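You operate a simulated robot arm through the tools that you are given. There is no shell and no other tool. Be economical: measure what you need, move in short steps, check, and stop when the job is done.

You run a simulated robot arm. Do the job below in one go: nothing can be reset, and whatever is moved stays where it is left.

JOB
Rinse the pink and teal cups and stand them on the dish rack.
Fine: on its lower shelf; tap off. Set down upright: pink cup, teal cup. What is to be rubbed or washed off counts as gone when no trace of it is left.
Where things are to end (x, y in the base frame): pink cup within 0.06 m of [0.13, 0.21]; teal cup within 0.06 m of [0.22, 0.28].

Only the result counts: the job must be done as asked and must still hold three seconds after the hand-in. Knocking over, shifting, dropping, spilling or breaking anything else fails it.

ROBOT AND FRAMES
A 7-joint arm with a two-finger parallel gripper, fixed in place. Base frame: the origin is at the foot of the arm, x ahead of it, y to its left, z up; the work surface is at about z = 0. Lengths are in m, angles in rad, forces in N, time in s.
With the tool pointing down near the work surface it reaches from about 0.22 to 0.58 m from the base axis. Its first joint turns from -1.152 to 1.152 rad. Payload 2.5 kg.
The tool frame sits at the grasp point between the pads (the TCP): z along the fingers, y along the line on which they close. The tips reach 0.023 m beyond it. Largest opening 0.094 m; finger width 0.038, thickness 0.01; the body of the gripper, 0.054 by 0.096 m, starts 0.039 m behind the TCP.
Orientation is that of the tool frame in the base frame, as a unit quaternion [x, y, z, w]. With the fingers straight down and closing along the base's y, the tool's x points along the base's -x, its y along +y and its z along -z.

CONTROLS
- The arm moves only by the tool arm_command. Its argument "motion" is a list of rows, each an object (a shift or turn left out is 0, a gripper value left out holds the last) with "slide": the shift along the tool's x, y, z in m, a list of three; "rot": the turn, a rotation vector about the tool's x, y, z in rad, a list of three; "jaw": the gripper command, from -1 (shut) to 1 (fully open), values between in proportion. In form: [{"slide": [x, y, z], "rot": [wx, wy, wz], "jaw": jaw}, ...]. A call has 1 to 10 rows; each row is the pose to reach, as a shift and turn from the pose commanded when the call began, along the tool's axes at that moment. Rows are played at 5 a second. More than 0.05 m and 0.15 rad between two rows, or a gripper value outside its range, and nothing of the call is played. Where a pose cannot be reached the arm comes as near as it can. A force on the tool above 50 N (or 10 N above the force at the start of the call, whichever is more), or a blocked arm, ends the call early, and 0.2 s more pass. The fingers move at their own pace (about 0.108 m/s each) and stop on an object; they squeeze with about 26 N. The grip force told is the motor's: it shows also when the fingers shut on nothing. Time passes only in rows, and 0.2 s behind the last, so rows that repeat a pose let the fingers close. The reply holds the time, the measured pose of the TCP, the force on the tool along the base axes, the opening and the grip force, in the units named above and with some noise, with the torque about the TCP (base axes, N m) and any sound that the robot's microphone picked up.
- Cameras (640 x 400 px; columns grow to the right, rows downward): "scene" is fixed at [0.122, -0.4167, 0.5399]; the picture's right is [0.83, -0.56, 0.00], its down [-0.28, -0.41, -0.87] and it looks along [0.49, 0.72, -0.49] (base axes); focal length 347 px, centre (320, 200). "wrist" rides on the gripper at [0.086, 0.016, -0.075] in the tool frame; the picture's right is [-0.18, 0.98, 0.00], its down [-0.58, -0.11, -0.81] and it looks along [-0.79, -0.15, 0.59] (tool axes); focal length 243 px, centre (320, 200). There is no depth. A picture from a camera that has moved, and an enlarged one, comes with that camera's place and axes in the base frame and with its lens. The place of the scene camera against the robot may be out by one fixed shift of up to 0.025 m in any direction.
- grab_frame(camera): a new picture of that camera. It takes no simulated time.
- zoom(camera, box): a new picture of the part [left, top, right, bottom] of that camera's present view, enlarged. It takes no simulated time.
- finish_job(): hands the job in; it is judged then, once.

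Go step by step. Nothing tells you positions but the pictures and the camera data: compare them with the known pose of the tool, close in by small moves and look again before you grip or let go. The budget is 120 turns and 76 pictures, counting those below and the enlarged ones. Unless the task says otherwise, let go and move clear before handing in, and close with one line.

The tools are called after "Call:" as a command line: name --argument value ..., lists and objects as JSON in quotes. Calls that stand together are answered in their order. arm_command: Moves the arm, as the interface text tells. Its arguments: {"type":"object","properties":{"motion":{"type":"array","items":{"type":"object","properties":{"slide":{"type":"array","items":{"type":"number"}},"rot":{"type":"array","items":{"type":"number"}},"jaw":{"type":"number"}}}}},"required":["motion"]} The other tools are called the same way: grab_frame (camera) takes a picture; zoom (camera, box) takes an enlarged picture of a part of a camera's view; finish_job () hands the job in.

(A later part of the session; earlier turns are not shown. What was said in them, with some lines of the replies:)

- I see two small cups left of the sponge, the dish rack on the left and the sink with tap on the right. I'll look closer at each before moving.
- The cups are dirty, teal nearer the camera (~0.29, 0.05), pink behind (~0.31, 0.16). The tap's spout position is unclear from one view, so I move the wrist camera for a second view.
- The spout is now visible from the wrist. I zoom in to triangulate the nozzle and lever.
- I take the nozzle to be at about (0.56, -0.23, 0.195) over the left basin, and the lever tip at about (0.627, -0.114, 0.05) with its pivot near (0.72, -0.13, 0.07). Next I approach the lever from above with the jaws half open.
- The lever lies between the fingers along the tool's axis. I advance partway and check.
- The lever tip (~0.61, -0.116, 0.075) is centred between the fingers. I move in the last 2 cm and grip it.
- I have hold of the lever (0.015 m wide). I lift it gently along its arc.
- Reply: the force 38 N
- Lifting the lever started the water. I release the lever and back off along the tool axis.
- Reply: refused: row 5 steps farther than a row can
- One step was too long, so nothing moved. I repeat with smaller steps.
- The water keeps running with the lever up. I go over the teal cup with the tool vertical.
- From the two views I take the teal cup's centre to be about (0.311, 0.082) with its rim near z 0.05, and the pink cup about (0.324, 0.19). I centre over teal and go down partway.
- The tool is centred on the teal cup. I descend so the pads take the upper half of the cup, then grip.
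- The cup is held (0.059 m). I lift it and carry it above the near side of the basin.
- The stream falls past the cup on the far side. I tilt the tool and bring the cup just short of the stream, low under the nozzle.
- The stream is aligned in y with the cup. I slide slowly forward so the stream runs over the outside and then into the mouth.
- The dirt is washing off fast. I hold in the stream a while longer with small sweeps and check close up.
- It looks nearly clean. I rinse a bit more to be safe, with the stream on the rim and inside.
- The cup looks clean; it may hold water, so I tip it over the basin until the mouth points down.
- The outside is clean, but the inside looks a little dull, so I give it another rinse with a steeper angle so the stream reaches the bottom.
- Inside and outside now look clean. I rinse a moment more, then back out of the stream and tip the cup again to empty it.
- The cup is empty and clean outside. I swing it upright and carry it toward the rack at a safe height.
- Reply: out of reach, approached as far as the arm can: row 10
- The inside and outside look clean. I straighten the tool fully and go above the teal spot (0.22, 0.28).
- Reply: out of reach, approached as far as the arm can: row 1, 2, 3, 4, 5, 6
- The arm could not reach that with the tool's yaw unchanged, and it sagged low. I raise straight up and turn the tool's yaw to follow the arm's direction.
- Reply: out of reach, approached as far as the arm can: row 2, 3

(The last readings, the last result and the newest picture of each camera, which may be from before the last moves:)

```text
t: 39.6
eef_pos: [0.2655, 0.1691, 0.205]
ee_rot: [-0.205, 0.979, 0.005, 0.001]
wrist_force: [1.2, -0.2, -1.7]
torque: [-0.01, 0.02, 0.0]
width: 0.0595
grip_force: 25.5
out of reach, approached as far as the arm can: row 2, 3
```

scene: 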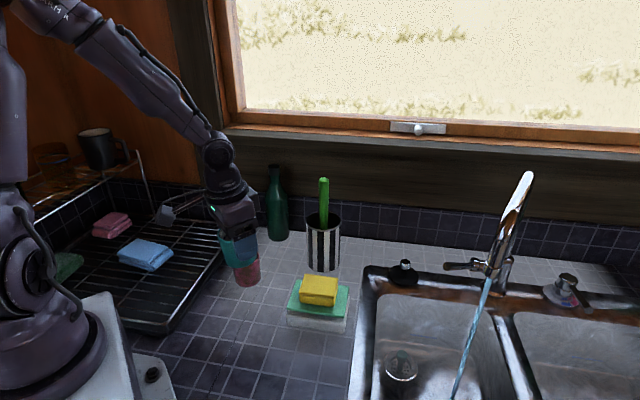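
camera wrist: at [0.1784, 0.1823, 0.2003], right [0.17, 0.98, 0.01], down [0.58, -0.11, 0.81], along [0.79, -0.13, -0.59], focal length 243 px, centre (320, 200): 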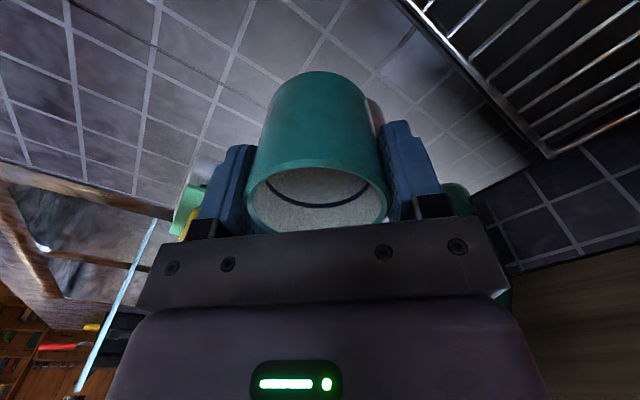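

Yawing works. I continue to above the teal spot with more yaw.

Call:
arm_command --motion '[{"slide": [-0.001, 0.03, 0], "rot": [0, 0, -0.1]}, {"slide": [-0.002, 0.06, 0], "rot": [0, 0, -0.2]}, {"slide": [-0.003, 0.09, 0], "rot": [0, 0, -0.3]}, {"slide": [-0.003, 0.12, 0], "rot": [0, 0, -0.4]}, {"slide": [-0.003, 0.12, 0], "rot": [0, 0, -0.4]}]'

Call:
grab_frame --camera "wrist"

Call:
zoom --camera "scene" --box '[40, 130, 280, 340]'

```text
t: 40.8
eef_pos: [0.2261, 0.2905, 0.1774]
ee_rot: [-0.383, 0.923, 0.025, -0.006]
wrist_force: [-0.5, 0.4, -0.1]
torque: [0.01, -0.01, 0.03]
width: 0.0595
grip_force: 26.0
out of reach, approached as far as the arm can: row 1, 2, 3, 4, 5
```

```text
36 pictures are left
camera wrist: at [0.1559, 0.2386, 0.2521], right [-0.57, 0.82, 0.05], down [0.51, 0.3, 0.8], along [0.65, 0.48, -0.59], focal length 243 px, centre (320, 200)
```

wrist: 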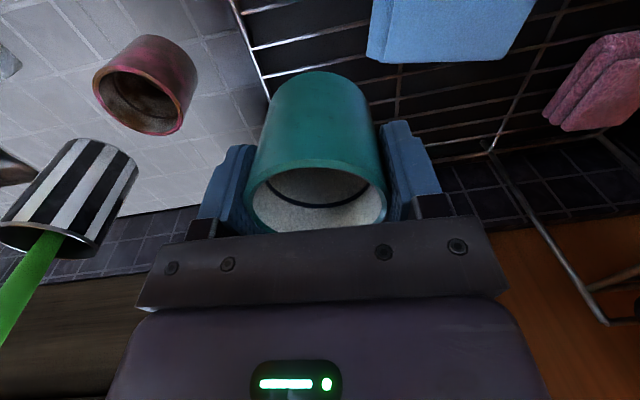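

```text
1.90 times, centred on (160, 235) of scene
camera zoom: at [0.122, -0.4166, 0.5399], right [0.83, -0.56, 0.0], down [-0.28, -0.41, -0.87], along [0.49, 0.72, -0.49], focal length 660 px, centre (625, 133)
```

zoom: 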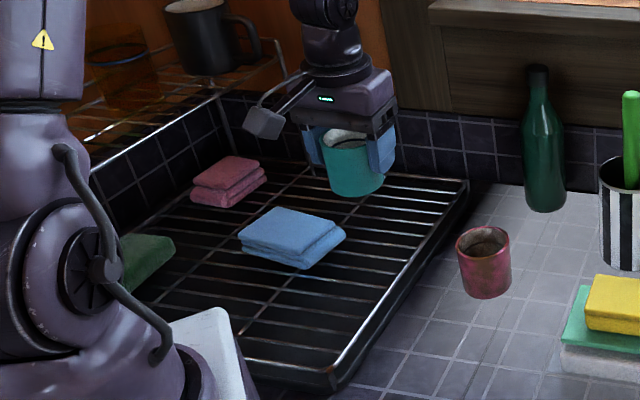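

The teal cup is over the rack, but the folded blue cloth's corner (~0.20, 0.31) is close. I shift to (0.25, 0.30), level the tool and look again.

Call:
arm_command --motion '[{"slide": [-0.012, -0.004, 0], "rot": [0.025, 0, 0]}, {"slide": [-0.025, -0.009, 0], "rot": [0.051, 0, 0]}, {"slide": [-0.025, -0.009, 0], "rot": [0.051, 0, 0]}]'

Call:
zoom --camera "wrist" --box '[200, 0, 520, 240]'

```text
t: 41.6
eef_pos: [0.2561, 0.3076, 0.1669]
ee_rot: [-0.378, 0.926, 0.008, 0.002]
wrist_force: [-0.2, 0.3, -0.7]
torque: [-0.03, 0.0, -0.02]
width: 0.0596
grip_force: 26.2
out of reach, approached as far as the arm can: row 1, 2, 3
```

```text
1.67 times, centred on (360, 120) of wrist
camera zoom: at [0.1839, 0.2568, 0.2417], right [-0.56, 0.83, 0.02], down [0.5, 0.32, 0.81], along [0.67, 0.46, -0.59], focal length 404 px, centre (253, 333)
```

zoom: 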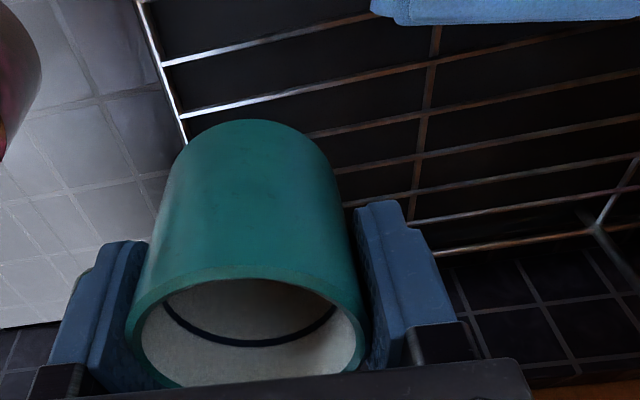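

I descend partway, easing slightly back toward the target point.

Call:
arm_command --motion '[{"slide": [0.004, 0, 0.02]}, {"slide": [0.009, 0, 0.04]}, {"slide": [0.009, 0, 0.055]}, {"slide": [0.009, 0, 0.055]}]'

Call:
zoom --camera "scene" --box '[100, 180, 260, 310]'

Call:
grab_frame --camera "wrist"

```text
t: 42.6
eef_pos: [0.2504, 0.3004, 0.1121]
ee_rot: [-0.383, 0.924, 0.0, 0.004]
wrist_force: [-0.5, 0.8, -1.5]
torque: [-0.01, -0.03, -0.01]
width: 0.0597
grip_force: 26.0
```

```text
3.08 times, centred on (180, 245) of scene
camera zoom: at [0.122, -0.4167, 0.5399], right [0.83, -0.56, 0.0], down [-0.28, -0.41, -0.87], along [0.49, 0.72, -0.49], focal length 1067 px, centre (751, 62)
```

zoom: 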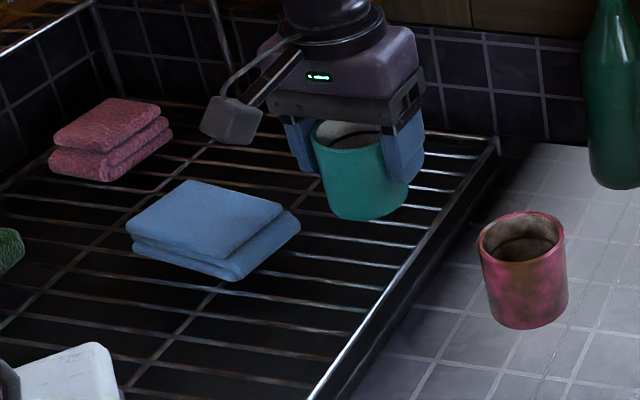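

```text
32 pictures are left
camera wrist: at [0.1779, 0.2504, 0.1863], right [-0.57, 0.82, 0.0], down [0.48, 0.33, 0.81], along [0.67, 0.46, -0.58], focal length 243 px, centre (320, 200)
```

wrist: 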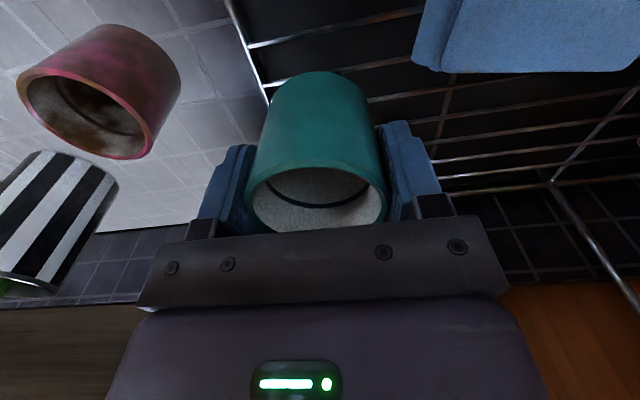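

The cup is clear of the cloth and inside the rack's edge. I lower it in small steps, watching the force.

Call:
arm_command --motion '[{"slide": [0, 0, 0.01]}, {"slide": [0, 0, 0.02]}, {"slide": [0, 0, 0.025]}]'

Call:
zoom --camera "scene" --box '[140, 190, 240, 290]'

```text
t: 43.4
eef_pos: [0.2506, 0.3006, 0.0869]
ee_rot: [-0.382, 0.924, 0.001, 0.004]
wrist_force: [0.2, 0.2, -1.2]
torque: [0.03, 0.0, 0.0]
width: 0.0594
grip_force: 26.4
```

```text
4.00 times, centred on (190, 240) of scene
camera zoom: at [0.122, -0.4167, 0.5399], right [0.83, -0.56, 0.0], down [-0.28, -0.41, -0.87], along [0.49, 0.72, -0.49], focal length 1387 px, centre (840, 40)
```

zoom: 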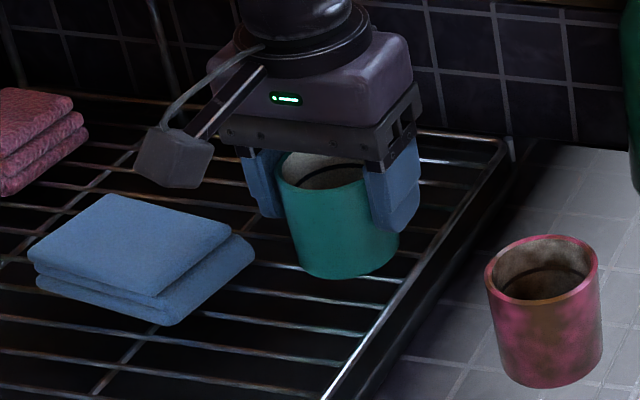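

Call:
arm_command --motion '[{"slide": [0, 0, 0.005]}, {"slide": [0, 0, 0.01]}]'

Call:
arm_command --motion '[{"slide": [0, 0, 0.003]}, {"slide": [0, 0, 0.006]}]'

Call:
zoom --camera "scene" --box '[140, 190, 240, 290]'

```text
t: 44.0
eef_pos: [0.251, 0.3024, 0.0781]
ee_rot: [-0.384, 0.923, 0.003, 0.005]
wrist_force: [-4.4, -0.7, 20.5]
torque: [0.04, 0.02, -0.02]
width: 0.0598
grip_force: 25.8
```

```text
t: 44.6
eef_pos: [0.2499, 0.3026, 0.0715]
ee_rot: [-0.384, 0.923, 0.002, 0.006]
wrist_force: [-3.7, 6.3, 19.7]
torque: [-0.1, -0.05, 0.02]
width: 0.0595
grip_force: 26.0
```

```text
4.00 times, centred on (190, 240) of scene
camera zoom: at [0.1219, -0.4167, 0.5398], right [0.83, -0.56, 0.0], down [-0.28, -0.41, -0.87], along [0.49, 0.72, -0.49], focal length 1387 px, centre (840, 40)
```

zoom: 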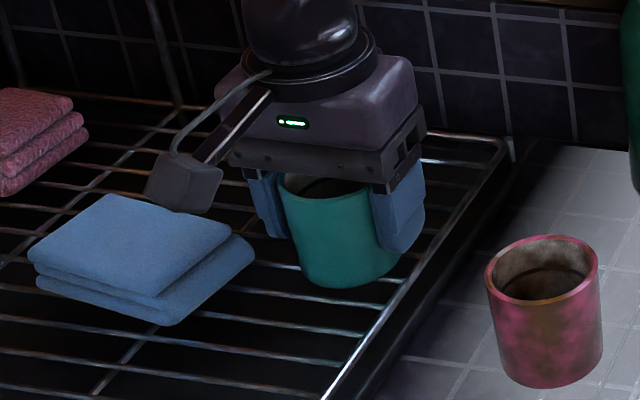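

The cup stands on the shelf (contact near TCP z 0.08). I open a little and rise straight up.

Call:
arm_command --motion '[{"slide": [0, 0, -0.003]}, {"slide": [0, 0, -0.003], "jaw": 0.45}, {"slide": [0, 0, -0.003], "jaw": 0.6}, {"slide": [0, 0, -0.003], "jaw": 0.6}, {"slide": [0, 0, -0.03]}, {"slide": [0, 0, -0.06]}, {"slide": [0, 0, -0.09]}]'

Call:
zoom --camera "scene" --box '[100, 180, 260, 310]'

Call:
grab_frame --camera "wrist"

```text
t: 46.2
eef_pos: [0.2517, 0.3027, 0.1559]
ee_rot: [-0.379, 0.925, 0.005, 0.002]
wrist_force: [-0.4, 0.4, -0.7]
torque: [0.02, 0.02, 0.01]
width: 0.075
grip_force: 0.0
out of reach, approached as far as the arm can: row 7
```

```text
3.08 times, centred on (180, 245) of scene
camera zoom: at [0.122, -0.4167, 0.5399], right [0.83, -0.56, 0.0], down [-0.28, -0.41, -0.87], along [0.49, 0.72, -0.49], focal length 1067 px, centre (751, 62)
```

zoom: 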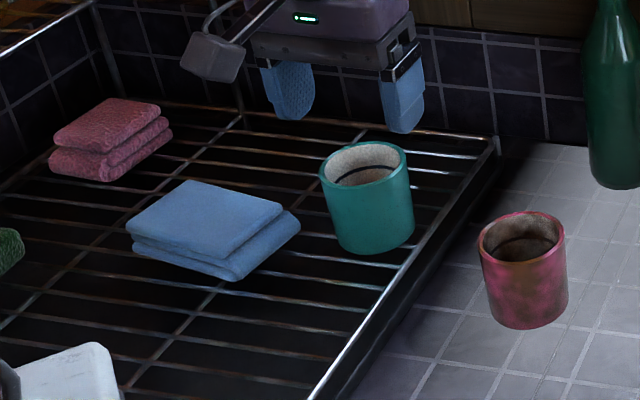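

```text
28 pictures are left
camera wrist: at [0.178, 0.2525, 0.2305], right [-0.56, 0.83, 0.01], down [0.49, 0.32, 0.81], along [0.67, 0.46, -0.59], focal length 243 px, centre (320, 200)
```

wrist: 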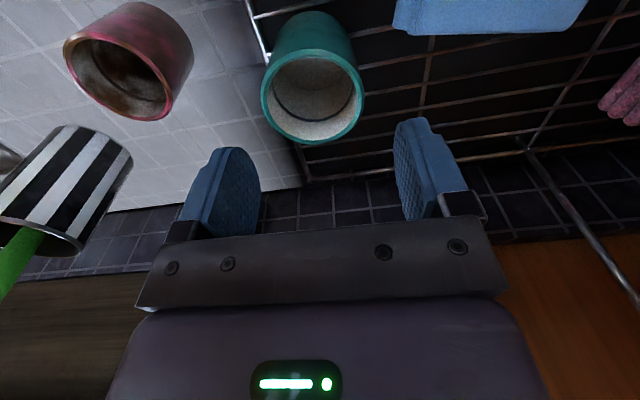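

The teal cup stands at about (0.248, 0.297), within tolerance and off the cloth. I check it closely for traces.

Call:
zoom --camera "wrist" --box '[250, 0, 380, 150]'

```text
2.67 times, centred on (315, 75) of wrist
camera zoom: at [0.178, 0.2525, 0.2305], right [-0.56, 0.83, 0.01], down [0.49, 0.32, 0.81], along [0.67, 0.46, -0.59], focal length 647 px, centre (333, 533)
```

zoom: 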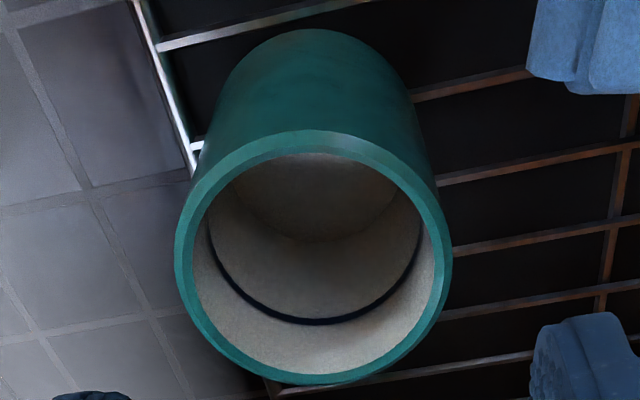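

Teal is clean inside and out. Next I go over the pink cup at about (0.326, 0.187).

Call:
arm_command --motion '[{"slide": [0.007, -0.033, -0.005], "rot": [0, 0, 0.1], "jaw": 1}, {"slide": [0.014, -0.067, -0.01], "rot": [0, 0, 0.2]}, {"slide": [0.021, -0.1, -0.01], "rot": [0, 0, 0.3]}, {"slide": [0.0285, -0.1345, -0.01], "rot": [0, 0, 0.4]}, {"slide": [0.0285, -0.1345, -0.01], "rot": [0, 0, 0.4]}]'

Call:
grab_frame --camera "wrist"

```text
t: 47.4
eef_pos: [0.3273, 0.1863, 0.1666]
ee_rot: [-0.191, 0.982, 0.001, 0.004]
wrist_force: [-0.2, -0.5, -0.4]
torque: [-0.01, 0.0, -0.02]
width: 0.0942
grip_force: 0.1
```

```text
26 pictures are left
camera wrist: at [0.2407, 0.1693, 0.2413], right [-0.2, 0.98, 0.0], down [0.57, 0.11, 0.81], along [0.79, 0.16, -0.59], focal length 243 px, centre (320, 200)
```

wrist: 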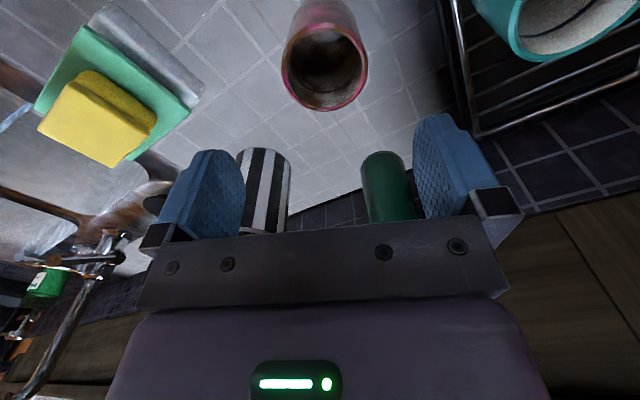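

Nearly centred; I correct by 4 mm, descend and grip the pink cup.

Call:
arm_command --motion '[{"slide": [-0.002, 0.004, 0.035]}, {"slide": [-0.002, 0.004, 0.07]}, {"slide": [-0.002, 0.004, 0.1]}, {"slide": [-0.002, 0.004, 0.1215]}, {"slide": [-0.002, 0.004, 0.1215]}, {"slide": [-0.002, 0.004, 0.1215], "jaw": -1}, {"slide": [-0.002, 0.004, 0.1215], "jaw": -1}, {"slide": [-0.002, 0.004, 0.1215], "jaw": -1}]'

Call:
zoom --camera "scene" --box '[180, 190, 340, 320]'

```text
t: 49.2
eef_pos: [0.3266, 0.1907, 0.0436]
ee_rot: [-0.191, 0.982, 0.002, 0.005]
wrist_force: [-0.2, 0.4, 0.0]
torque: [0.0, -0.03, -0.04]
width: 0.0598
grip_force: 25.6
```

```text
3.08 times, centred on (260, 255) of scene
camera zoom: at [0.122, -0.4167, 0.5399], right [0.83, -0.56, 0.0], down [-0.28, -0.41, -0.87], along [0.49, 0.72, -0.49], focal length 1067 px, centre (505, 31)
```

zoom: 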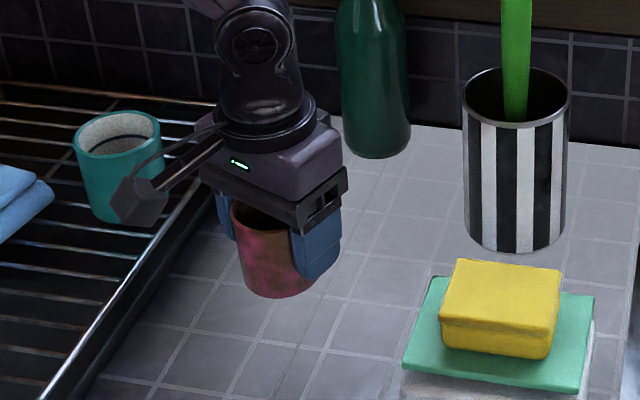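

The pink cup is held. I lift it and carry it around the utensil can toward the sink, restoring the yaw.

Call:
arm_command --motion '[{"slide": [0, 0, -0.045]}, {"slide": [0, 0, -0.09]}, {"slide": [0, 0, -0.135]}, {"slide": [0, 0, -0.165]}, {"slide": [0.0178, -0.044, -0.165], "rot": [0, 0, 0.096]}, {"slide": [0.0356, -0.088, -0.165], "rot": [0, 0, 0.193]}, {"slide": [0.0535, -0.132, -0.165], "rot": [0, 0, 0.289]}, {"slide": [0.0713, -0.176, -0.165], "rot": [0, 0, 0.385]}, {"slide": [0.0713, -0.176, -0.165], "rot": [0, 0, 0.385]}]'

Call:
arm_command --motion '[{"slide": [-0.02, -0.033, 0.0], "rot": [0, -0.086, 0]}, {"slide": [-0.041, -0.066, 0.015], "rot": [0, -0.171, 0]}, {"slide": [-0.062, -0.099, 0.03], "rot": [0, -0.257, 0]}, {"slide": [-0.083, -0.132, 0.048], "rot": [0, -0.343, 0]}, {"slide": [-0.104, -0.165, 0.066], "rot": [0, -0.429, 0]}, {"slide": [-0.125, -0.198, 0.083], "rot": [0, -0.514, 0]}, {"slide": [-0.145, -0.23, 0.1], "rot": [0, -0.6, 0]}, {"slide": [-0.145, -0.23, 0.1], "rot": [0, -0.7, 0]}]'

Call:
grab_frame --camera "wrist"

```text
t: 51.2
eef_pos: [0.3255, -0.0018, 0.2087]
ee_rot: [0.001, 1.0, 0.002, 0.003]
wrist_force: [-0.1, -0.1, -0.8]
torque: [0.0, -0.01, -0.02]
width: 0.0595
grip_force: 26.1
```

```text
t: 53.0
eef_pos: [0.4742, -0.2279, 0.1071]
ee_rot: [0.0, 0.938, 0.002, 0.347]
wrist_force: [-0.9, -1.0, -1.5]
torque: [0.02, 0.02, 0.01]
width: 0.06
grip_force: 25.9
```

```text
24 pictures are left
camera wrist: at [0.3602, -0.2122, 0.1092], right [0.14, 0.98, 0.12], down [-0.08, -0.11, 0.99], along [0.99, -0.15, 0.07], focal length 243 px, centre (320, 200)
```

wrist: 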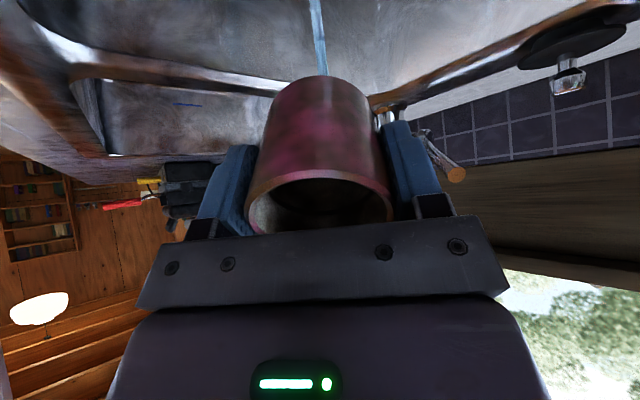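

Same alignment as before. I move the pink cup slowly into the stream and sweep.

Call:
arm_command --motion '[{"slide": [-0.0152, -0.001, 0.013]}, {"slide": [-0.0228, -0.001, 0.0195]}, {"slide": [-0.0304, -0.001, 0.026]}, {"slide": [-0.038, -0.001, 0.0326]}, {"slide": [-0.0455, -0.001, 0.039]}, {"slide": [-0.0531, -0.001, 0.0456]}, {"slide": [-0.0592, -0.001, 0.0508]}, {"slide": [-0.0592, -0.001, 0.0508]}]'

Call:
arm_command --motion '[{"slide": [0, 0.01, 0]}, {"slide": [0, 0.02, 0]}, {"slide": [0, 0.024, 0]}, {"slide": [0, 0.01, 0]}, {"slide": [0, 0, 0]}, {"slide": [0, -0.015, 0]}, {"slide": [0, -0.024, 0]}, {"slide": [0, -0.01, 0]}, {"slide": [0, 0, 0]}, {"slide": [0, 0, 0]}]'

Call:
arm_command --motion '[{"slide": [0, 0.012, 0]}, {"slide": [0, 0.02, 0]}, {"slide": [0, 0.01, 0]}, {"slide": [0, 0, 0]}, {"slide": [0, -0.01, 0]}, {"slide": [0, -0.02, 0]}, {"slide": [0, -0.01, 0]}, {"slide": [0.014, 0, -0.012]}, {"slide": [0.02, 0, -0.017]}, {"slide": [0, 0, 0]}]'

Call:
zoom --camera "wrist" --box '[220, 50, 420, 250]'

```text
t: 54.8
eef_pos: [0.5495, -0.2285, 0.1095]
ee_rot: [0.0, 0.938, 0.003, 0.346]
wrist_force: [-0.2, 0.2, -2.1]
torque: [0.02, 0.0, 0.02]
width: 0.0596
grip_force: 26.3
```

```text
t: 57.0
eef_pos: [0.5514, -0.2288, 0.1076]
ee_rot: [0.0, 0.938, 0.003, 0.346]
wrist_force: [-0.1, -0.3, -1.1]
torque: [0.01, 0.02, 0.02]
width: 0.0598
grip_force: 26.6
```

```text
t: 59.2
eef_pos: [0.5516, -0.2307, 0.1086]
ee_rot: [0.0, 0.938, 0.003, 0.346]
wrist_force: [-0.4, -0.2, -1.4]
torque: [-0.02, 0.03, -0.01]
width: 0.0594
grip_force: 25.5
```

```text
2.00 times, centred on (320, 150) of wrist
camera zoom: at [0.4375, -0.2136, 0.1104], right [0.14, 0.98, 0.12], down [-0.08, -0.11, 0.99], along [0.99, -0.15, 0.06], focal length 485 px, centre (320, 300)
```

zoom: 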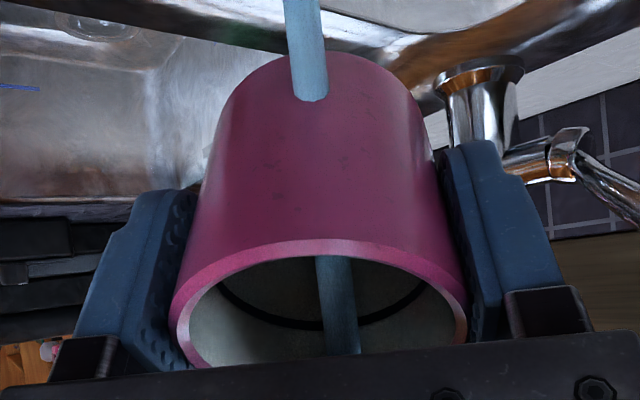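

A few faint specks remain, so I rinse the pink cup longer.

Call:
arm_command --motion '[{"slide": [0, 0.012, 0]}, {"slide": [0, 0.022, 0]}, {"slide": [0, 0.01, 0]}, {"slide": [0, 0, 0]}, {"slide": [0, -0.01, 0]}, {"slide": [0, -0.022, 0]}, {"slide": [0, -0.01, 0]}, {"slide": [0.014, 0, -0.012]}, {"slide": [0.02, 0, -0.017]}, {"slide": [0, 0, 0]}]'

Call:
arm_command --motion '[{"slide": [0, 0, 0]}, {"slide": [0, 0.01, 0]}, {"slide": [0, 0.01, 0]}, {"slide": [0, 0, 0]}, {"slide": [0, -0.01, 0]}, {"slide": [0, 0, 0]}, {"slide": [0, 0, 0]}, {"slide": [0.0304, 0, -0.026]}, {"slide": [0.0592, 0, -0.0508]}]'

Call:
arm_command --motion '[{"slide": [-0.012, 0, -0.017], "rot": [0, -0.14, 0]}, {"slide": [-0.024, 0, -0.034], "rot": [0, -0.28, 0]}, {"slide": [-0.036, 0, -0.05], "rot": [0, -0.42, 0]}, {"slide": [-0.052, 0, -0.061], "rot": [0, -0.56, 0]}, {"slide": [-0.052, 0, -0.061], "rot": [0, -0.7, 0]}, {"slide": [-0.052, 0, -0.061], "rot": [0, -0.84, 0]}, {"slide": [-0.052, 0, -0.061], "rot": [0, -0.98, 0]}, {"slide": [-0.052, 0, -0.061], "rot": [0, -1.12, 0]}, {"slide": [-0.052, 0, -0.061], "rot": [0, -1.22, 0]}, {"slide": [-0.052, 0, -0.061], "rot": [0, -1.22, 0]}]'

Call:
zoom --camera "scene" --box '[380, 250, 520, 360]'

Call:
zoom --camera "wrist" --box '[220, 50, 420, 250]'

```text
t: 61.4
eef_pos: [0.5505, -0.2296, 0.1092]
ee_rot: [0.0, 0.938, 0.003, 0.346]
wrist_force: [-0.6, -0.3, -0.9]
torque: [0.01, 0.05, -0.01]
width: 0.0595
grip_force: 26.1
```

```text
t: 63.4
eef_pos: [0.4716, -0.2285, 0.1093]
ee_rot: [0.001, 0.938, 0.002, 0.346]
wrist_force: [0.6, 1.1, -1.5]
torque: [-0.01, -0.02, 0.0]
width: 0.0594
grip_force: 25.9
```

```text
t: 65.6
eef_pos: [0.4747, -0.2286, 0.1893]
ee_rot: [0.003, 0.57, 0.001, 0.822]
wrist_force: [0.1, 0.7, -1.0]
torque: [0.01, 0.02, 0.0]
width: 0.0597
grip_force: 26.4
```

```text
3.64 times, centred on (450, 305) of scene
camera zoom: at [0.122, -0.4167, 0.5399], right [0.83, -0.56, 0.0], down [-0.28, -0.41, -0.87], along [0.49, 0.72, -0.49], focal length 1261 px, centre (-153, -182)
```

zoom: 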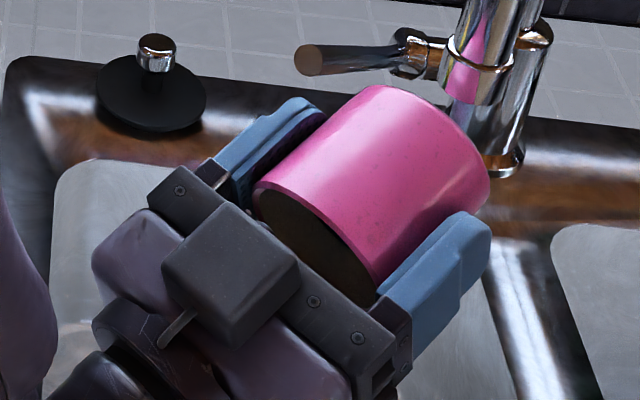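

```text
2.00 times, centred on (320, 150) of wrist
camera zoom: at [0.4345, -0.212, 0.0829], right [-0.06, 0.98, 0.18], down [-0.96, -0.11, 0.26], along [0.28, -0.15, 0.95], focal length 485 px, centre (320, 300)
```

zoom: 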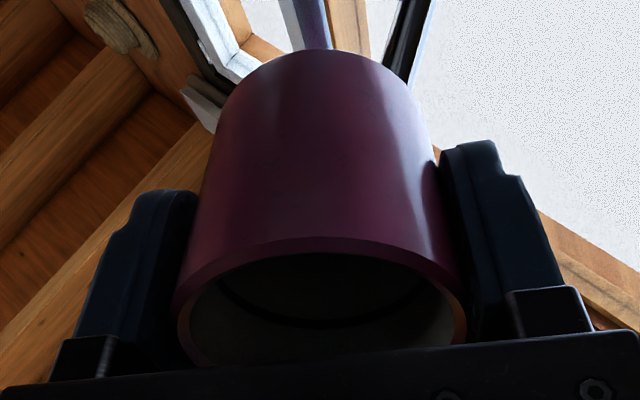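

The outside is clean, but the inside still looks a bit dark compared with the teal cup after its second rinse. I give it a second inside rinse as I did for teal.

Call:
arm_command --motion '[{"rot": [0, 0.14, 0]}, {"rot": [0, 0.28, 0]}, {"slide": [0.01, 0, -0.0035], "rot": [0, 0.42, 0]}, {"slide": [0.02, 0, -0.007], "rot": [0, 0.56, 0]}, {"slide": [0.03, 0, -0.0105], "rot": [0, 0.7, 0]}, {"slide": [0.04, 0, -0.014], "rot": [0, 0.84, 0]}, {"slide": [0.05, 0, -0.0178], "rot": [0, 0.98, 0]}, {"slide": [0.06, 0, -0.0214], "rot": [0, 1.12, 0]}, {"slide": [0.07, 0, -0.025], "rot": [0, 1.26, 0]}, {"slide": [0.077, 0, -0.028], "rot": [0, 1.33, 0]}]'

Call:
arm_command --motion '[{"slide": [-0.029, 0, 0.0198]}, {"slide": [-0.05, 0, 0.0339]}, {"slide": [-0.0615, 0, 0.0421]}, {"slide": [-0.0615, 0.01, 0.0421]}, {"slide": [-0.0615, 0.018, 0.0421]}, {"slide": [-0.0615, 0, 0.0421]}, {"slide": [-0.0615, -0.018, 0.0421]}, {"slide": [-0.0615, -0.01, 0.0421]}, {"slide": [-0.0615, 0, 0.0421]}, {"slide": [-0.0615, 0, 0.0421]}]'

Call:
arm_command --motion '[{"slide": [0, 0.012, 0]}, {"slide": [0, 0.02, 0]}, {"slide": [0, 0, 0]}, {"slide": [0, -0.02, 0]}, {"slide": [0, -0.012, 0]}, {"slide": [0, 0, 0]}, {"slide": [0.032, 0, -0.022]}, {"slide": [0.064, 0, -0.044]}]'

Call:
zoom --camera "wrist" --box '[220, 50, 420, 250]'

```text
t: 67.8
eef_pos: [0.4742, -0.2278, 0.1061]
ee_rot: [0.0, 0.955, 0.002, 0.295]
wrist_force: [-0.2, 0.9, -0.5]
torque: [-0.03, -0.01, -0.03]
width: 0.0595
grip_force: 25.4
```

```text
t: 70.0
eef_pos: [0.5486, -0.2284, 0.106]
ee_rot: [0.0, 0.956, 0.003, 0.294]
wrist_force: [0.0, 0.6, -1.1]
torque: [-0.01, 0.01, 0.0]
width: 0.0595
grip_force: 25.8
```

```text
t: 71.8
eef_pos: [0.4688, -0.2275, 0.1066]
ee_rot: [0.0, 0.956, 0.002, 0.294]
wrist_force: [-0.1, -0.2, -1.2]
torque: [0.01, 0.04, 0.0]
width: 0.0593
grip_force: 26.2
```

```text
2.00 times, centred on (320, 150) of wrist
camera zoom: at [0.3558, -0.2118, 0.1201], right [0.15, 0.98, 0.11], down [0.03, -0.11, 0.99], along [0.99, -0.15, -0.04], focal length 485 px, centre (320, 300)
```

zoom: 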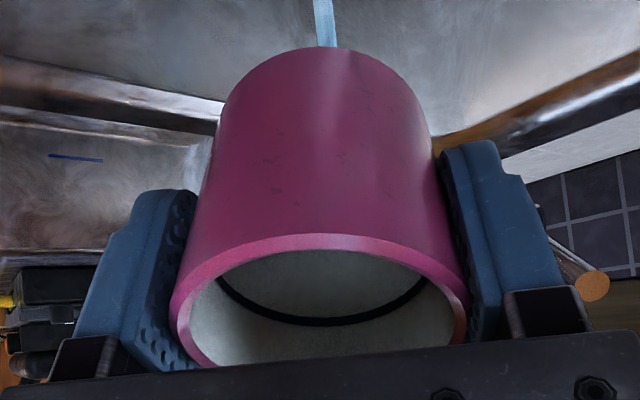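

Call:
zoom --camera "wrist" --box '[270, 65, 370, 135]'

```text
5.71 times, centred on (320, 100) of wrist
camera zoom: at [0.3558, -0.2118, 0.1201], right [0.15, 0.98, 0.11], down [0.03, -0.11, 0.99], along [0.99, -0.15, -0.04], focal length 1386 px, centre (320, 771)
```

zoom: 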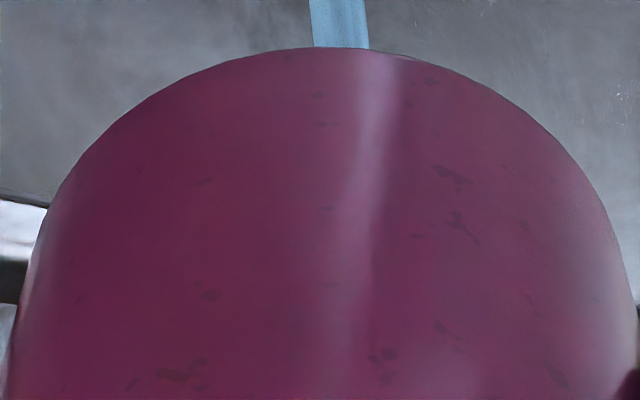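

The underside cleaned evenly along with the top from the first second, and these faint specks don't change with more rinsing, so I take them to be glaze texture. I tip the cup once more to empty it.

Call:
arm_command --motion '[{"slide": [-0.012, 0, -0.017], "rot": [0, -0.14, 0]}, {"slide": [-0.024, 0, -0.034], "rot": [0, -0.28, 0]}, {"slide": [-0.036, 0, -0.05], "rot": [0, -0.42, 0]}, {"slide": [-0.0452, 0, -0.066], "rot": [0, -0.56, 0]}, {"slide": [-0.0452, 0, -0.066], "rot": [0, -0.7, 0]}, {"slide": [-0.0452, 0, -0.066], "rot": [0, -0.84, 0]}, {"slide": [-0.0452, 0, -0.066], "rot": [0, -0.98, 0]}, {"slide": [-0.0452, 0, -0.066], "rot": [0, -1.12, 0]}, {"slide": [-0.0452, 0, -0.066], "rot": [0, -1.26, 0]}, {"slide": [-0.0452, 0, -0.066], "rot": [0, -1.35, 0]}]'

Call:
zoom --camera "scene" --box '[400, 260, 500, 340]'

```text
t: 74.0
eef_pos: [0.4706, -0.2292, 0.1858]
ee_rot: [0.002, 0.561, 0.001, 0.827]
wrist_force: [-0.1, 1.3, -0.4]
torque: [-0.01, 0.02, -0.01]
width: 0.0594
grip_force: 26.3
```

```text
5.00 times, centred on (450, 300) of scene
camera zoom: at [0.122, -0.4167, 0.5399], right [0.83, -0.56, 0.0], down [-0.28, -0.41, -0.87], along [0.49, 0.72, -0.49], focal length 1733 px, centre (-330, -300)
```

zoom: 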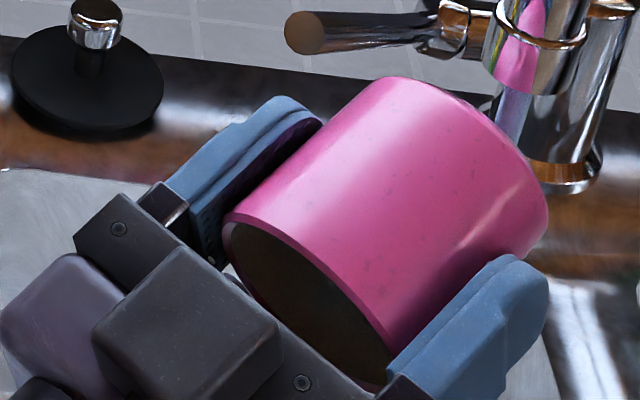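

The pink cup is clean. I swing it upright over the basin first, then start back.

Call:
arm_command --motion '[{"slide": [-0.002, 0, 0.001], "rot": [0, 0.14, 0]}, {"slide": [-0.004, 0, 0.0015], "rot": [0, 0.28, 0]}, {"slide": [-0.006, 0, 0.002], "rot": [0, 0.42, 0]}, {"slide": [-0.008, 0, 0.003], "rot": [0, 0.56, 0]}, {"slide": [-0.01, 0, 0.004], "rot": [0, 0.7, 0]}, {"slide": [-0.012, 0, 0.005], "rot": [0, 0.84, 0]}, {"slide": [-0.014, 0, 0.006], "rot": [0, 0.98, 0]}, {"slide": [-0.016, 0, 0.0065], "rot": [0, 1.12, 0]}, {"slide": [-0.018, 0, 0.007], "rot": [0, 1.26, 0]}, {"slide": [-0.0186, 0, 0.0074], "rot": [0, 1.4, 0]}]'

Call:
arm_command --motion '[{"slide": [0.0, 0.01, 0.0], "rot": [0, 0.14, 0]}, {"slide": [0.0, 0.03, 0.0], "rot": [0, 0.28, 0]}, {"slide": [0.015, 0.055, -0.009], "rot": [0, 0.42, 0]}, {"slide": [0.03, 0.08, -0.018], "rot": [0, 0.55, 0]}, {"slide": [0.045, 0.105, -0.027], "rot": [0, 0.55, 0]}, {"slide": [0.0597, 0.13, -0.0366], "rot": [0, 0.55, 0]}]'

```text
t: 76.2
eef_pos: [0.4706, -0.2292, 0.2066]
ee_rot: [0.0, 0.963, 0.002, 0.269]
wrist_force: [0.3, -0.9, -0.6]
torque: [0.01, -0.01, 0.01]
width: 0.0597
grip_force: 26.4
```

```text
t: 77.6
eef_pos: [0.3996, -0.0993, 0.2078]
ee_rot: [0.0, 1.0, 0.002, -0.002]
wrist_force: [-0.1, 0.5, -1.6]
torque: [0.0, -0.01, -0.03]
width: 0.0596
grip_force: 25.9
```

I carry the pink cup toward the rack, yawing along with the arm.

Call:
arm_command --motion '[{"slide": [0.018, 0.038, 0], "rot": [0, 0, -0.09]}, {"slide": [0.037, 0.077, 0], "rot": [0, 0, -0.18]}, {"slide": [0.055, 0.115, 0], "rot": [0, 0, -0.27]}, {"slide": [0.073, 0.153, 0], "rot": [0, 0, -0.36]}, {"slide": [0.092, 0.192, 0], "rot": [0, 0, -0.45]}, {"slide": [0.11, 0.23, 0], "rot": [0, 0, -0.54]}]'

```text
t: 79.0
eef_pos: [0.2891, 0.1328, 0.2075]
ee_rot: [-0.267, 0.964, 0.003, -0.001]
wrist_force: [0.2, 0.4, -1.7]
torque: [-0.03, -0.03, 0.02]
width: 0.0597
grip_force: 26.1
```

Call:
arm_command --motion '[{"slide": [0.013, 0.024, 0.017], "rot": [0, 0, -0.1]}, {"slide": [0.026, 0.048, 0.034], "rot": [0, 0, -0.2]}, {"slide": [0.0384, 0.072, 0.05], "rot": [0, 0, -0.3]}, {"slide": [0.0384, 0.072, 0.05], "rot": [0, 0, -0.3]}]'

```text
t: 80.0
eef_pos: [0.2187, 0.1744, 0.1573]
ee_rot: [-0.409, 0.912, 0.003, 0.0]
wrist_force: [0.8, -0.2, -1.7]
torque: [-0.02, 0.02, -0.03]
width: 0.0596
grip_force: 25.8
```

Call:
arm_command --motion '[{"slide": [0.005, 0.027, 0.007], "rot": [0, 0, -0.07]}, {"slide": [0.01, 0.054, 0.014], "rot": [0, 0, -0.14]}, {"slide": [0.0145, 0.081, 0.02], "rot": [0, 0, -0.2]}, {"slide": [0.0145, 0.081, 0.02], "rot": [0, 0, -0.2]}]'

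Call:
grab_frame --camera "wrist"

Call:
zoom --camera "scene" --box '[40, 180, 240, 340]'

```text
t: 81.0
eef_pos: [0.1555, 0.2138, 0.1336]
ee_rot: [-0.498, 0.867, 0.007, -0.002]
wrist_force: [0.5, 0.8, -1.6]
torque: [0.01, 0.02, 0.04]
width: 0.0594
grip_force: 26.2
out of reach, approached as far as the arm can: row 3, 4
```

```text
17 pictures are left
camera wrist: at [0.0982, 0.1462, 0.2079], right [-0.76, 0.66, 0.01], down [0.39, 0.44, 0.81], along [0.52, 0.62, -0.59], focal length 243 px, centre (320, 200)
```

wrist: 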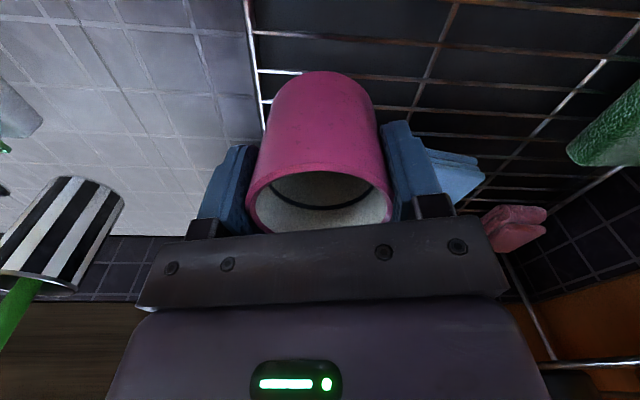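

```text
2.50 times, centred on (140, 260) of scene
camera zoom: at [0.122, -0.4167, 0.5399], right [0.83, -0.56, 0.0], down [-0.28, -0.41, -0.87], along [0.49, 0.72, -0.49], focal length 867 px, centre (770, 50)
```

zoom: 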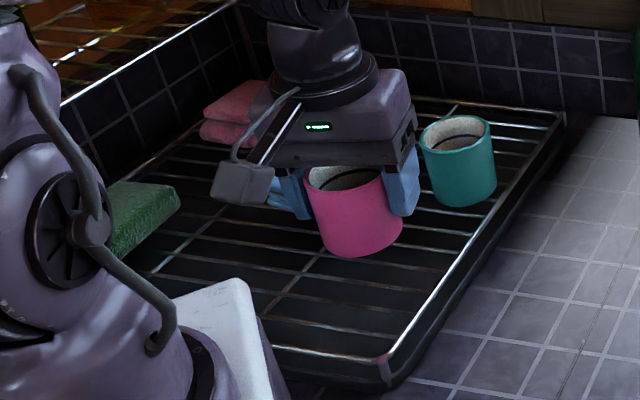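

The pink cup is over (0.156, 0.214), clear of the cloth and the rack's edge. I lower it toward the shelf.

Call:
arm_command --motion '[{"slide": [0, 0, 0.015]}, {"slide": [0, 0, 0.03]}, {"slide": [0, 0, 0.042]}, {"slide": [0, 0, 0.048]}]'

Call:
arm_command --motion '[{"slide": [0, 0, 0.003]}, {"slide": [0, 0, 0.006]}]'

Call:
zoom --camera "scene" --box '[40, 180, 240, 340]'

```text
t: 82.0
eef_pos: [0.1554, 0.2134, 0.0866]
ee_rot: [-0.497, 0.868, 0.003, 0.001]
wrist_force: [-0.5, 0.2, -1.6]
torque: [0.01, -0.03, -0.01]
width: 0.0596
grip_force: 26.2
```

```text
t: 82.6
eef_pos: [0.1552, 0.2143, 0.0812]
ee_rot: [-0.497, 0.867, 0.003, 0.001]
wrist_force: [-0.3, -0.4, -1.0]
torque: [-0.02, -0.01, -0.01]
width: 0.0598
grip_force: 25.8
```

```text
2.50 times, centred on (140, 260) of scene
camera zoom: at [0.122, -0.4167, 0.5399], right [0.83, -0.56, 0.0], down [-0.28, -0.41, -0.87], along [0.49, 0.72, -0.49], focal length 867 px, centre (770, 50)
```

zoom: 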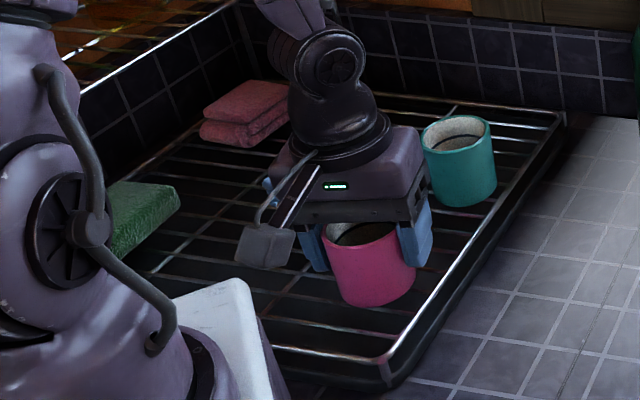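

Call:
arm_command --motion '[{"slide": [0, 0, 0.002]}, {"slide": [0, 0, 0.004]}]'

```text
t: 83.2
eef_pos: [0.1546, 0.213, 0.0764]
ee_rot: [-0.497, 0.868, 0.004, 0.0]
wrist_force: [-6.4, -1.1, 19.9]
torque: [-0.02, -0.1, -0.03]
width: 0.0594
grip_force: 26.1
```

The cup rests on the shelf (about 20 N). I open slightly and rise straight up.

Call:
arm_command --motion '[{"slide": [0, 0, -0.002]}, {"slide": [0, 0, -0.002], "jaw": 0.45}, {"slide": [0, 0, -0.002], "jaw": 0.6}, {"slide": [0, 0, -0.002], "jaw": 0.6}, {"slide": [0, 0, -0.03]}, {"slide": [0, 0, -0.06]}]'

Call:
grab_frame --camera "wrist"

Call:
zoom --camera "scene" --box '[40, 180, 240, 340]'

```text
t: 84.6
eef_pos: [0.1569, 0.2114, 0.1341]
ee_rot: [-0.497, 0.868, 0.006, -0.002]
wrist_force: [0.4, -0.1, 0.4]
torque: [0.0, 0.02, 0.0]
width: 0.0754
grip_force: 0.1
```

```text
14 pictures are left
camera wrist: at [0.0996, 0.1441, 0.2094], right [-0.75, 0.66, 0.01], down [0.39, 0.44, 0.81], along [0.52, 0.61, -0.59], focal length 243 px, centre (320, 200)
```

wrist: 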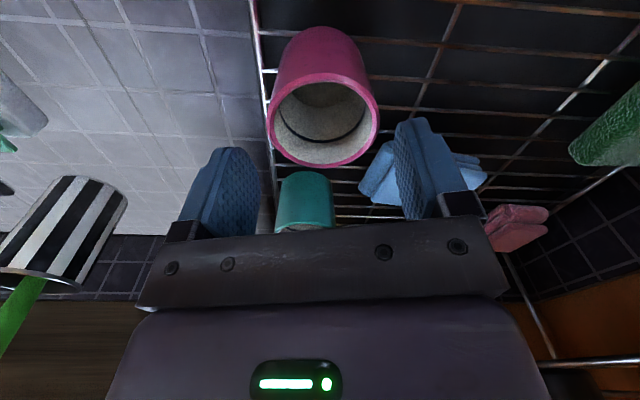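

```text
2.50 times, centred on (140, 260) of scene
camera zoom: at [0.122, -0.4167, 0.5399], right [0.83, -0.56, 0.0], down [-0.28, -0.41, -0.87], along [0.49, 0.72, -0.49], focal length 867 px, centre (770, 50)
```

zoom: 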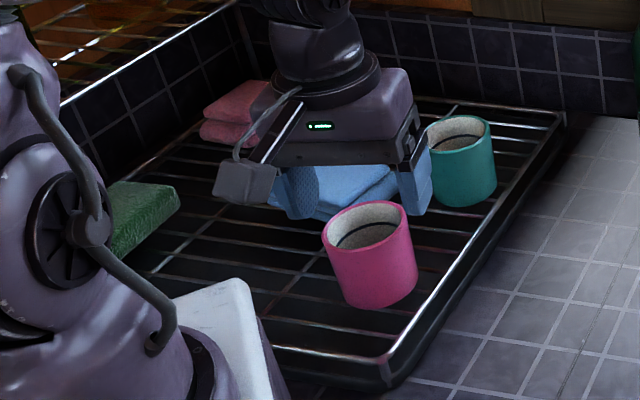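

Both cups stand clean on the lower shelf, pink at about (0.152, 0.21). Now I back out and go to turn the tap off.

Call:
arm_command --motion '[{"slide": [0, -0.005, -0.025]}, {"slide": [0, -0.035, -0.05], "rot": [0, 0, 0.1]}, {"slide": [0, -0.07, -0.07], "rot": [0, 0, 0.2]}, {"slide": [0, -0.11, -0.075], "rot": [0, 0, 0.35]}, {"slide": [0, -0.1534, -0.075], "rot": [0, 0, 0.5]}]'

```text
t: 85.8
eef_pos: [0.2869, 0.1317, 0.2098]
ee_rot: [-0.266, 0.964, 0.004, -0.001]
wrist_force: [-0.4, 0.1, -0.2]
torque: [0.01, 0.01, -0.03]
width: 0.0749
grip_force: 0.0
out of reach, approached as far as the arm can: row 1, 2, 3, 4
```

Call:
arm_command --motion '[{"slide": [0, -0.043, 0], "rot": [0, 0, 0.09]}, {"slide": [0, -0.086, 0], "rot": [0, 0, 0.18]}, {"slide": [0, -0.13, 0], "rot": [0, 0, 0.27]}, {"slide": [0, -0.173, 0], "rot": [0, 0, 0.36]}, {"slide": [0, -0.216, 0], "rot": [0, 0, 0.45]}, {"slide": [0, -0.2588, 0], "rot": [0, 0, 0.54]}]'

Call:
arm_command --motion '[{"slide": [-0.03, 0.004, 0], "rot": [0, -0.1, 0], "jaw": 0}, {"slide": [-0.06, 0.008, 0], "rot": [0, -0.2, 0]}, {"slide": [-0.09, 0.01, 0], "rot": [0, -0.3, 0]}, {"slide": [-0.116, 0.013, -0.002], "rot": [0, -0.4, 0]}, {"slide": [-0.116, 0.013, -0.002], "rot": [0, -0.4, 0]}]'

Call:
grab_frame --camera "wrist"

```text
t: 87.2
eef_pos: [0.4211, -0.0919, 0.2081]
ee_rot: [-0.001, 1.0, 0.003, -0.002]
wrist_force: [-0.9, 0.0, -0.1]
torque: [-0.04, -0.02, 0.05]
width: 0.0753
grip_force: 0.0
```

```text
t: 88.4
eef_pos: [0.538, -0.0773, 0.2125]
ee_rot: [0.0, 0.98, 0.002, 0.197]
wrist_force: [0.4, -0.1, -1.0]
torque: [-0.02, 0.06, -0.02]
width: 0.0471
grip_force: 0.0
```

```text
12 pictures are left
camera wrist: at [0.4296, -0.0603, 0.2473], right [0.17, 0.98, 0.08], down [0.22, -0.11, 0.97], along [0.96, -0.15, -0.24], focal length 243 px, centre (320, 200)
```

wrist: 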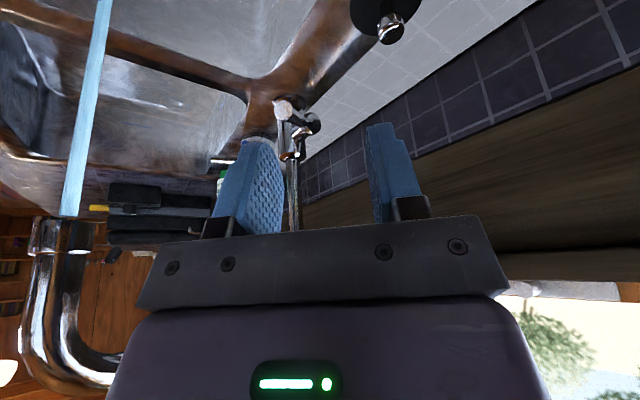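

I follow the earlier retreat path in reverse toward the lever.

Call:
arm_command --motion '[{"slide": [-0.03, -0.02, 0.025]}, {"slide": [-0.051, -0.038, 0.06]}, {"slide": [-0.051, -0.038, 0.09]}, {"slide": [-0.051, -0.038, 0.1]}]'

Call:
zoom --camera "wrist" --box '[200, 20, 440, 250]'

```text
t: 89.4
eef_pos: [0.6221, -0.1141, 0.1375]
ee_rot: [0.0, 0.98, 0.002, 0.197]
wrist_force: [0.2, 0.5, 0.0]
torque: [-0.01, 0.05, -0.03]
width: 0.0471
grip_force: 0.1
```

```text
1.74 times, centred on (320, 135) of wrist
camera zoom: at [0.5149, -0.0982, 0.1736], right [0.17, 0.98, 0.08], down [0.22, -0.11, 0.97], along [0.96, -0.15, -0.24], focal length 422 px, centre (320, 313)
```

zoom: 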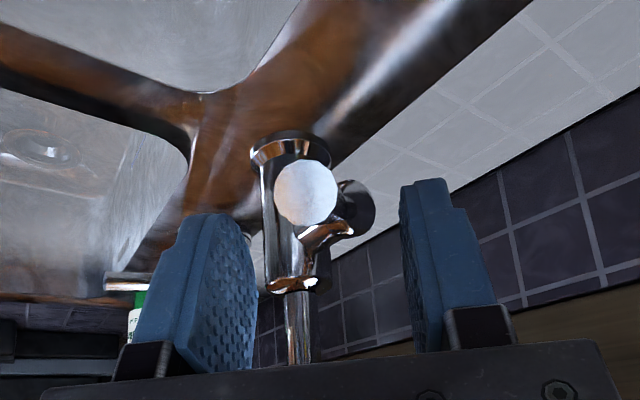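

Call:
arm_command --motion '[{"slide": [0, -0.002, 0.022]}, {"slide": [0, -0.002, 0.0416]}, {"slide": [0, -0.002, 0.0416]}, {"slide": [0, -0.002, 0.0416], "jaw": -1}, {"slide": [0, -0.002, 0.0416], "jaw": -1}, {"slide": [0, -0.002, 0.0416], "jaw": -1}]'

```text
t: 90.8
eef_pos: [0.6383, -0.1145, 0.0992]
ee_rot: [0.001, 0.98, 0.003, 0.197]
wrist_force: [0.5, 8.2, -1.4]
torque: [-0.53, 0.14, -1.41]
width: 0.0149
grip_force: 44.9
```

The lever is gripped again. I push it down along its arc.

Call:
arm_command --motion '[{"slide": [0.0045, 0, 0.0085], "rot": [0, -0.1, 0]}, {"slide": [0.01, 0, 0.0168], "rot": [0, -0.2, 0]}, {"slide": [0.0158, 0, 0.0248], "rot": [0, -0.3, 0]}, {"slide": [0.0175, 0, 0.027], "rot": [0, -0.32, 0]}]'

Call:
grab_frame --camera "scene"

```text
t: 91.8
eef_pos: [0.6342, -0.1146, 0.0685]
ee_rot: [0.0, 0.935, 0.002, 0.354]
wrist_force: [19.1, 0.4, 3.1]
torque: [0.0, 1.39, -0.25]
width: 0.0145
grip_force: 44.7
```

```text
10 pictures are left
```

scene: 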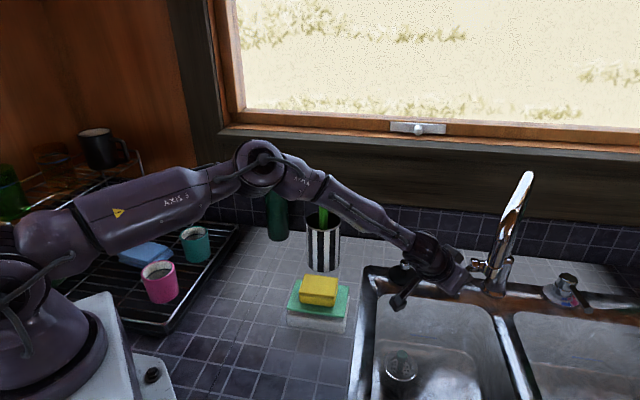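

The water has stopped and the lever is at its original position. I release and back away.

Call:
arm_command --motion '[{"jaw": 0}, {"jaw": 0}, {"jaw": 0}, {"slide": [0, 0, -0.04]}, {"slide": [0, 0, -0.08]}, {"slide": [0.01, 0.02, -0.12]}, {"slide": [0.02, 0.03, -0.16]}, {"slide": [0.02, 0.03, -0.2]}]'

Call:
grab_frame --camera "scene"

Call:
zoom --camera "scene" --box '[400, 200, 560, 310]'

Call:
zoom --camera "scene" --box '[110, 210, 240, 310]'

```text
t: 93.6
eef_pos: [0.4868, -0.0857, 0.2044]
ee_rot: [0.0, 0.937, 0.002, 0.35]
wrist_force: [0.4, -0.7, -0.8]
torque: [-0.02, 0.0, -0.02]
width: 0.0468
grip_force: 0.0
```

```text
9 pictures are left
```

scene: 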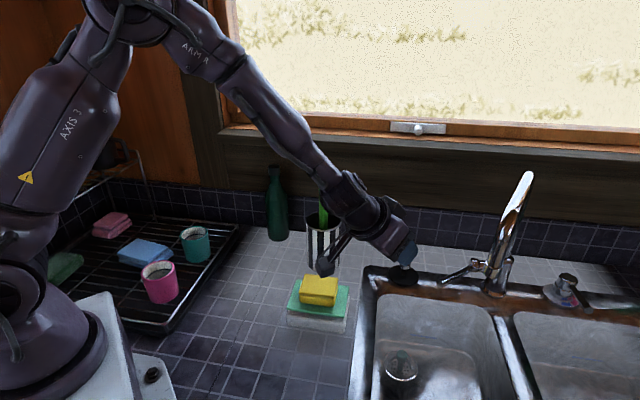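

```text
3.64 times, centred on (480, 255) of scene
camera zoom: at [0.122, -0.4166, 0.5399], right [0.83, -0.56, 0.0], down [-0.28, -0.41, -0.87], along [0.49, 0.72, -0.49], focal length 1261 px, centre (-262, 0)
```

zoom: 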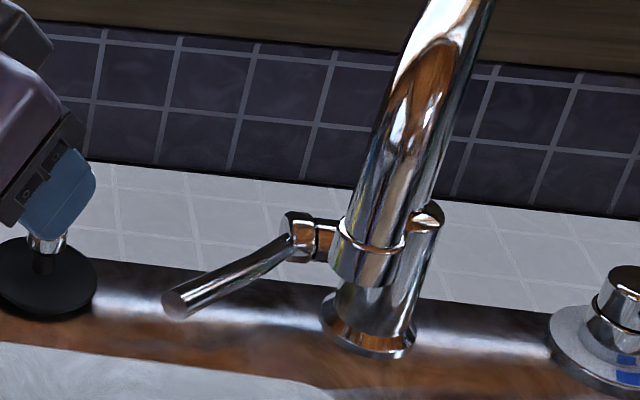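

```text
4.00 times, centred on (175, 260) of scene
camera zoom: at [0.122, -0.4166, 0.5399], right [0.83, -0.56, 0.0], down [-0.28, -0.41, -0.87], along [0.49, 0.72, -0.49], focal length 1387 px, centre (900, -40)
```

zoom: 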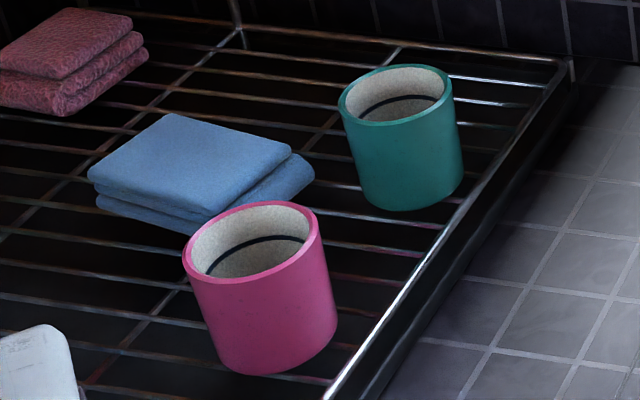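

Both cups are clean and upright on the lower shelf, the tap is off, nothing else has moved, and the gripper is clear. I hand in.

Call:
finish_job

```text
The job is handed in.
```

I rinsed the pink and teal cups, stood both upright on the lower shelf of the rack within the set distances, and turned the tap off.
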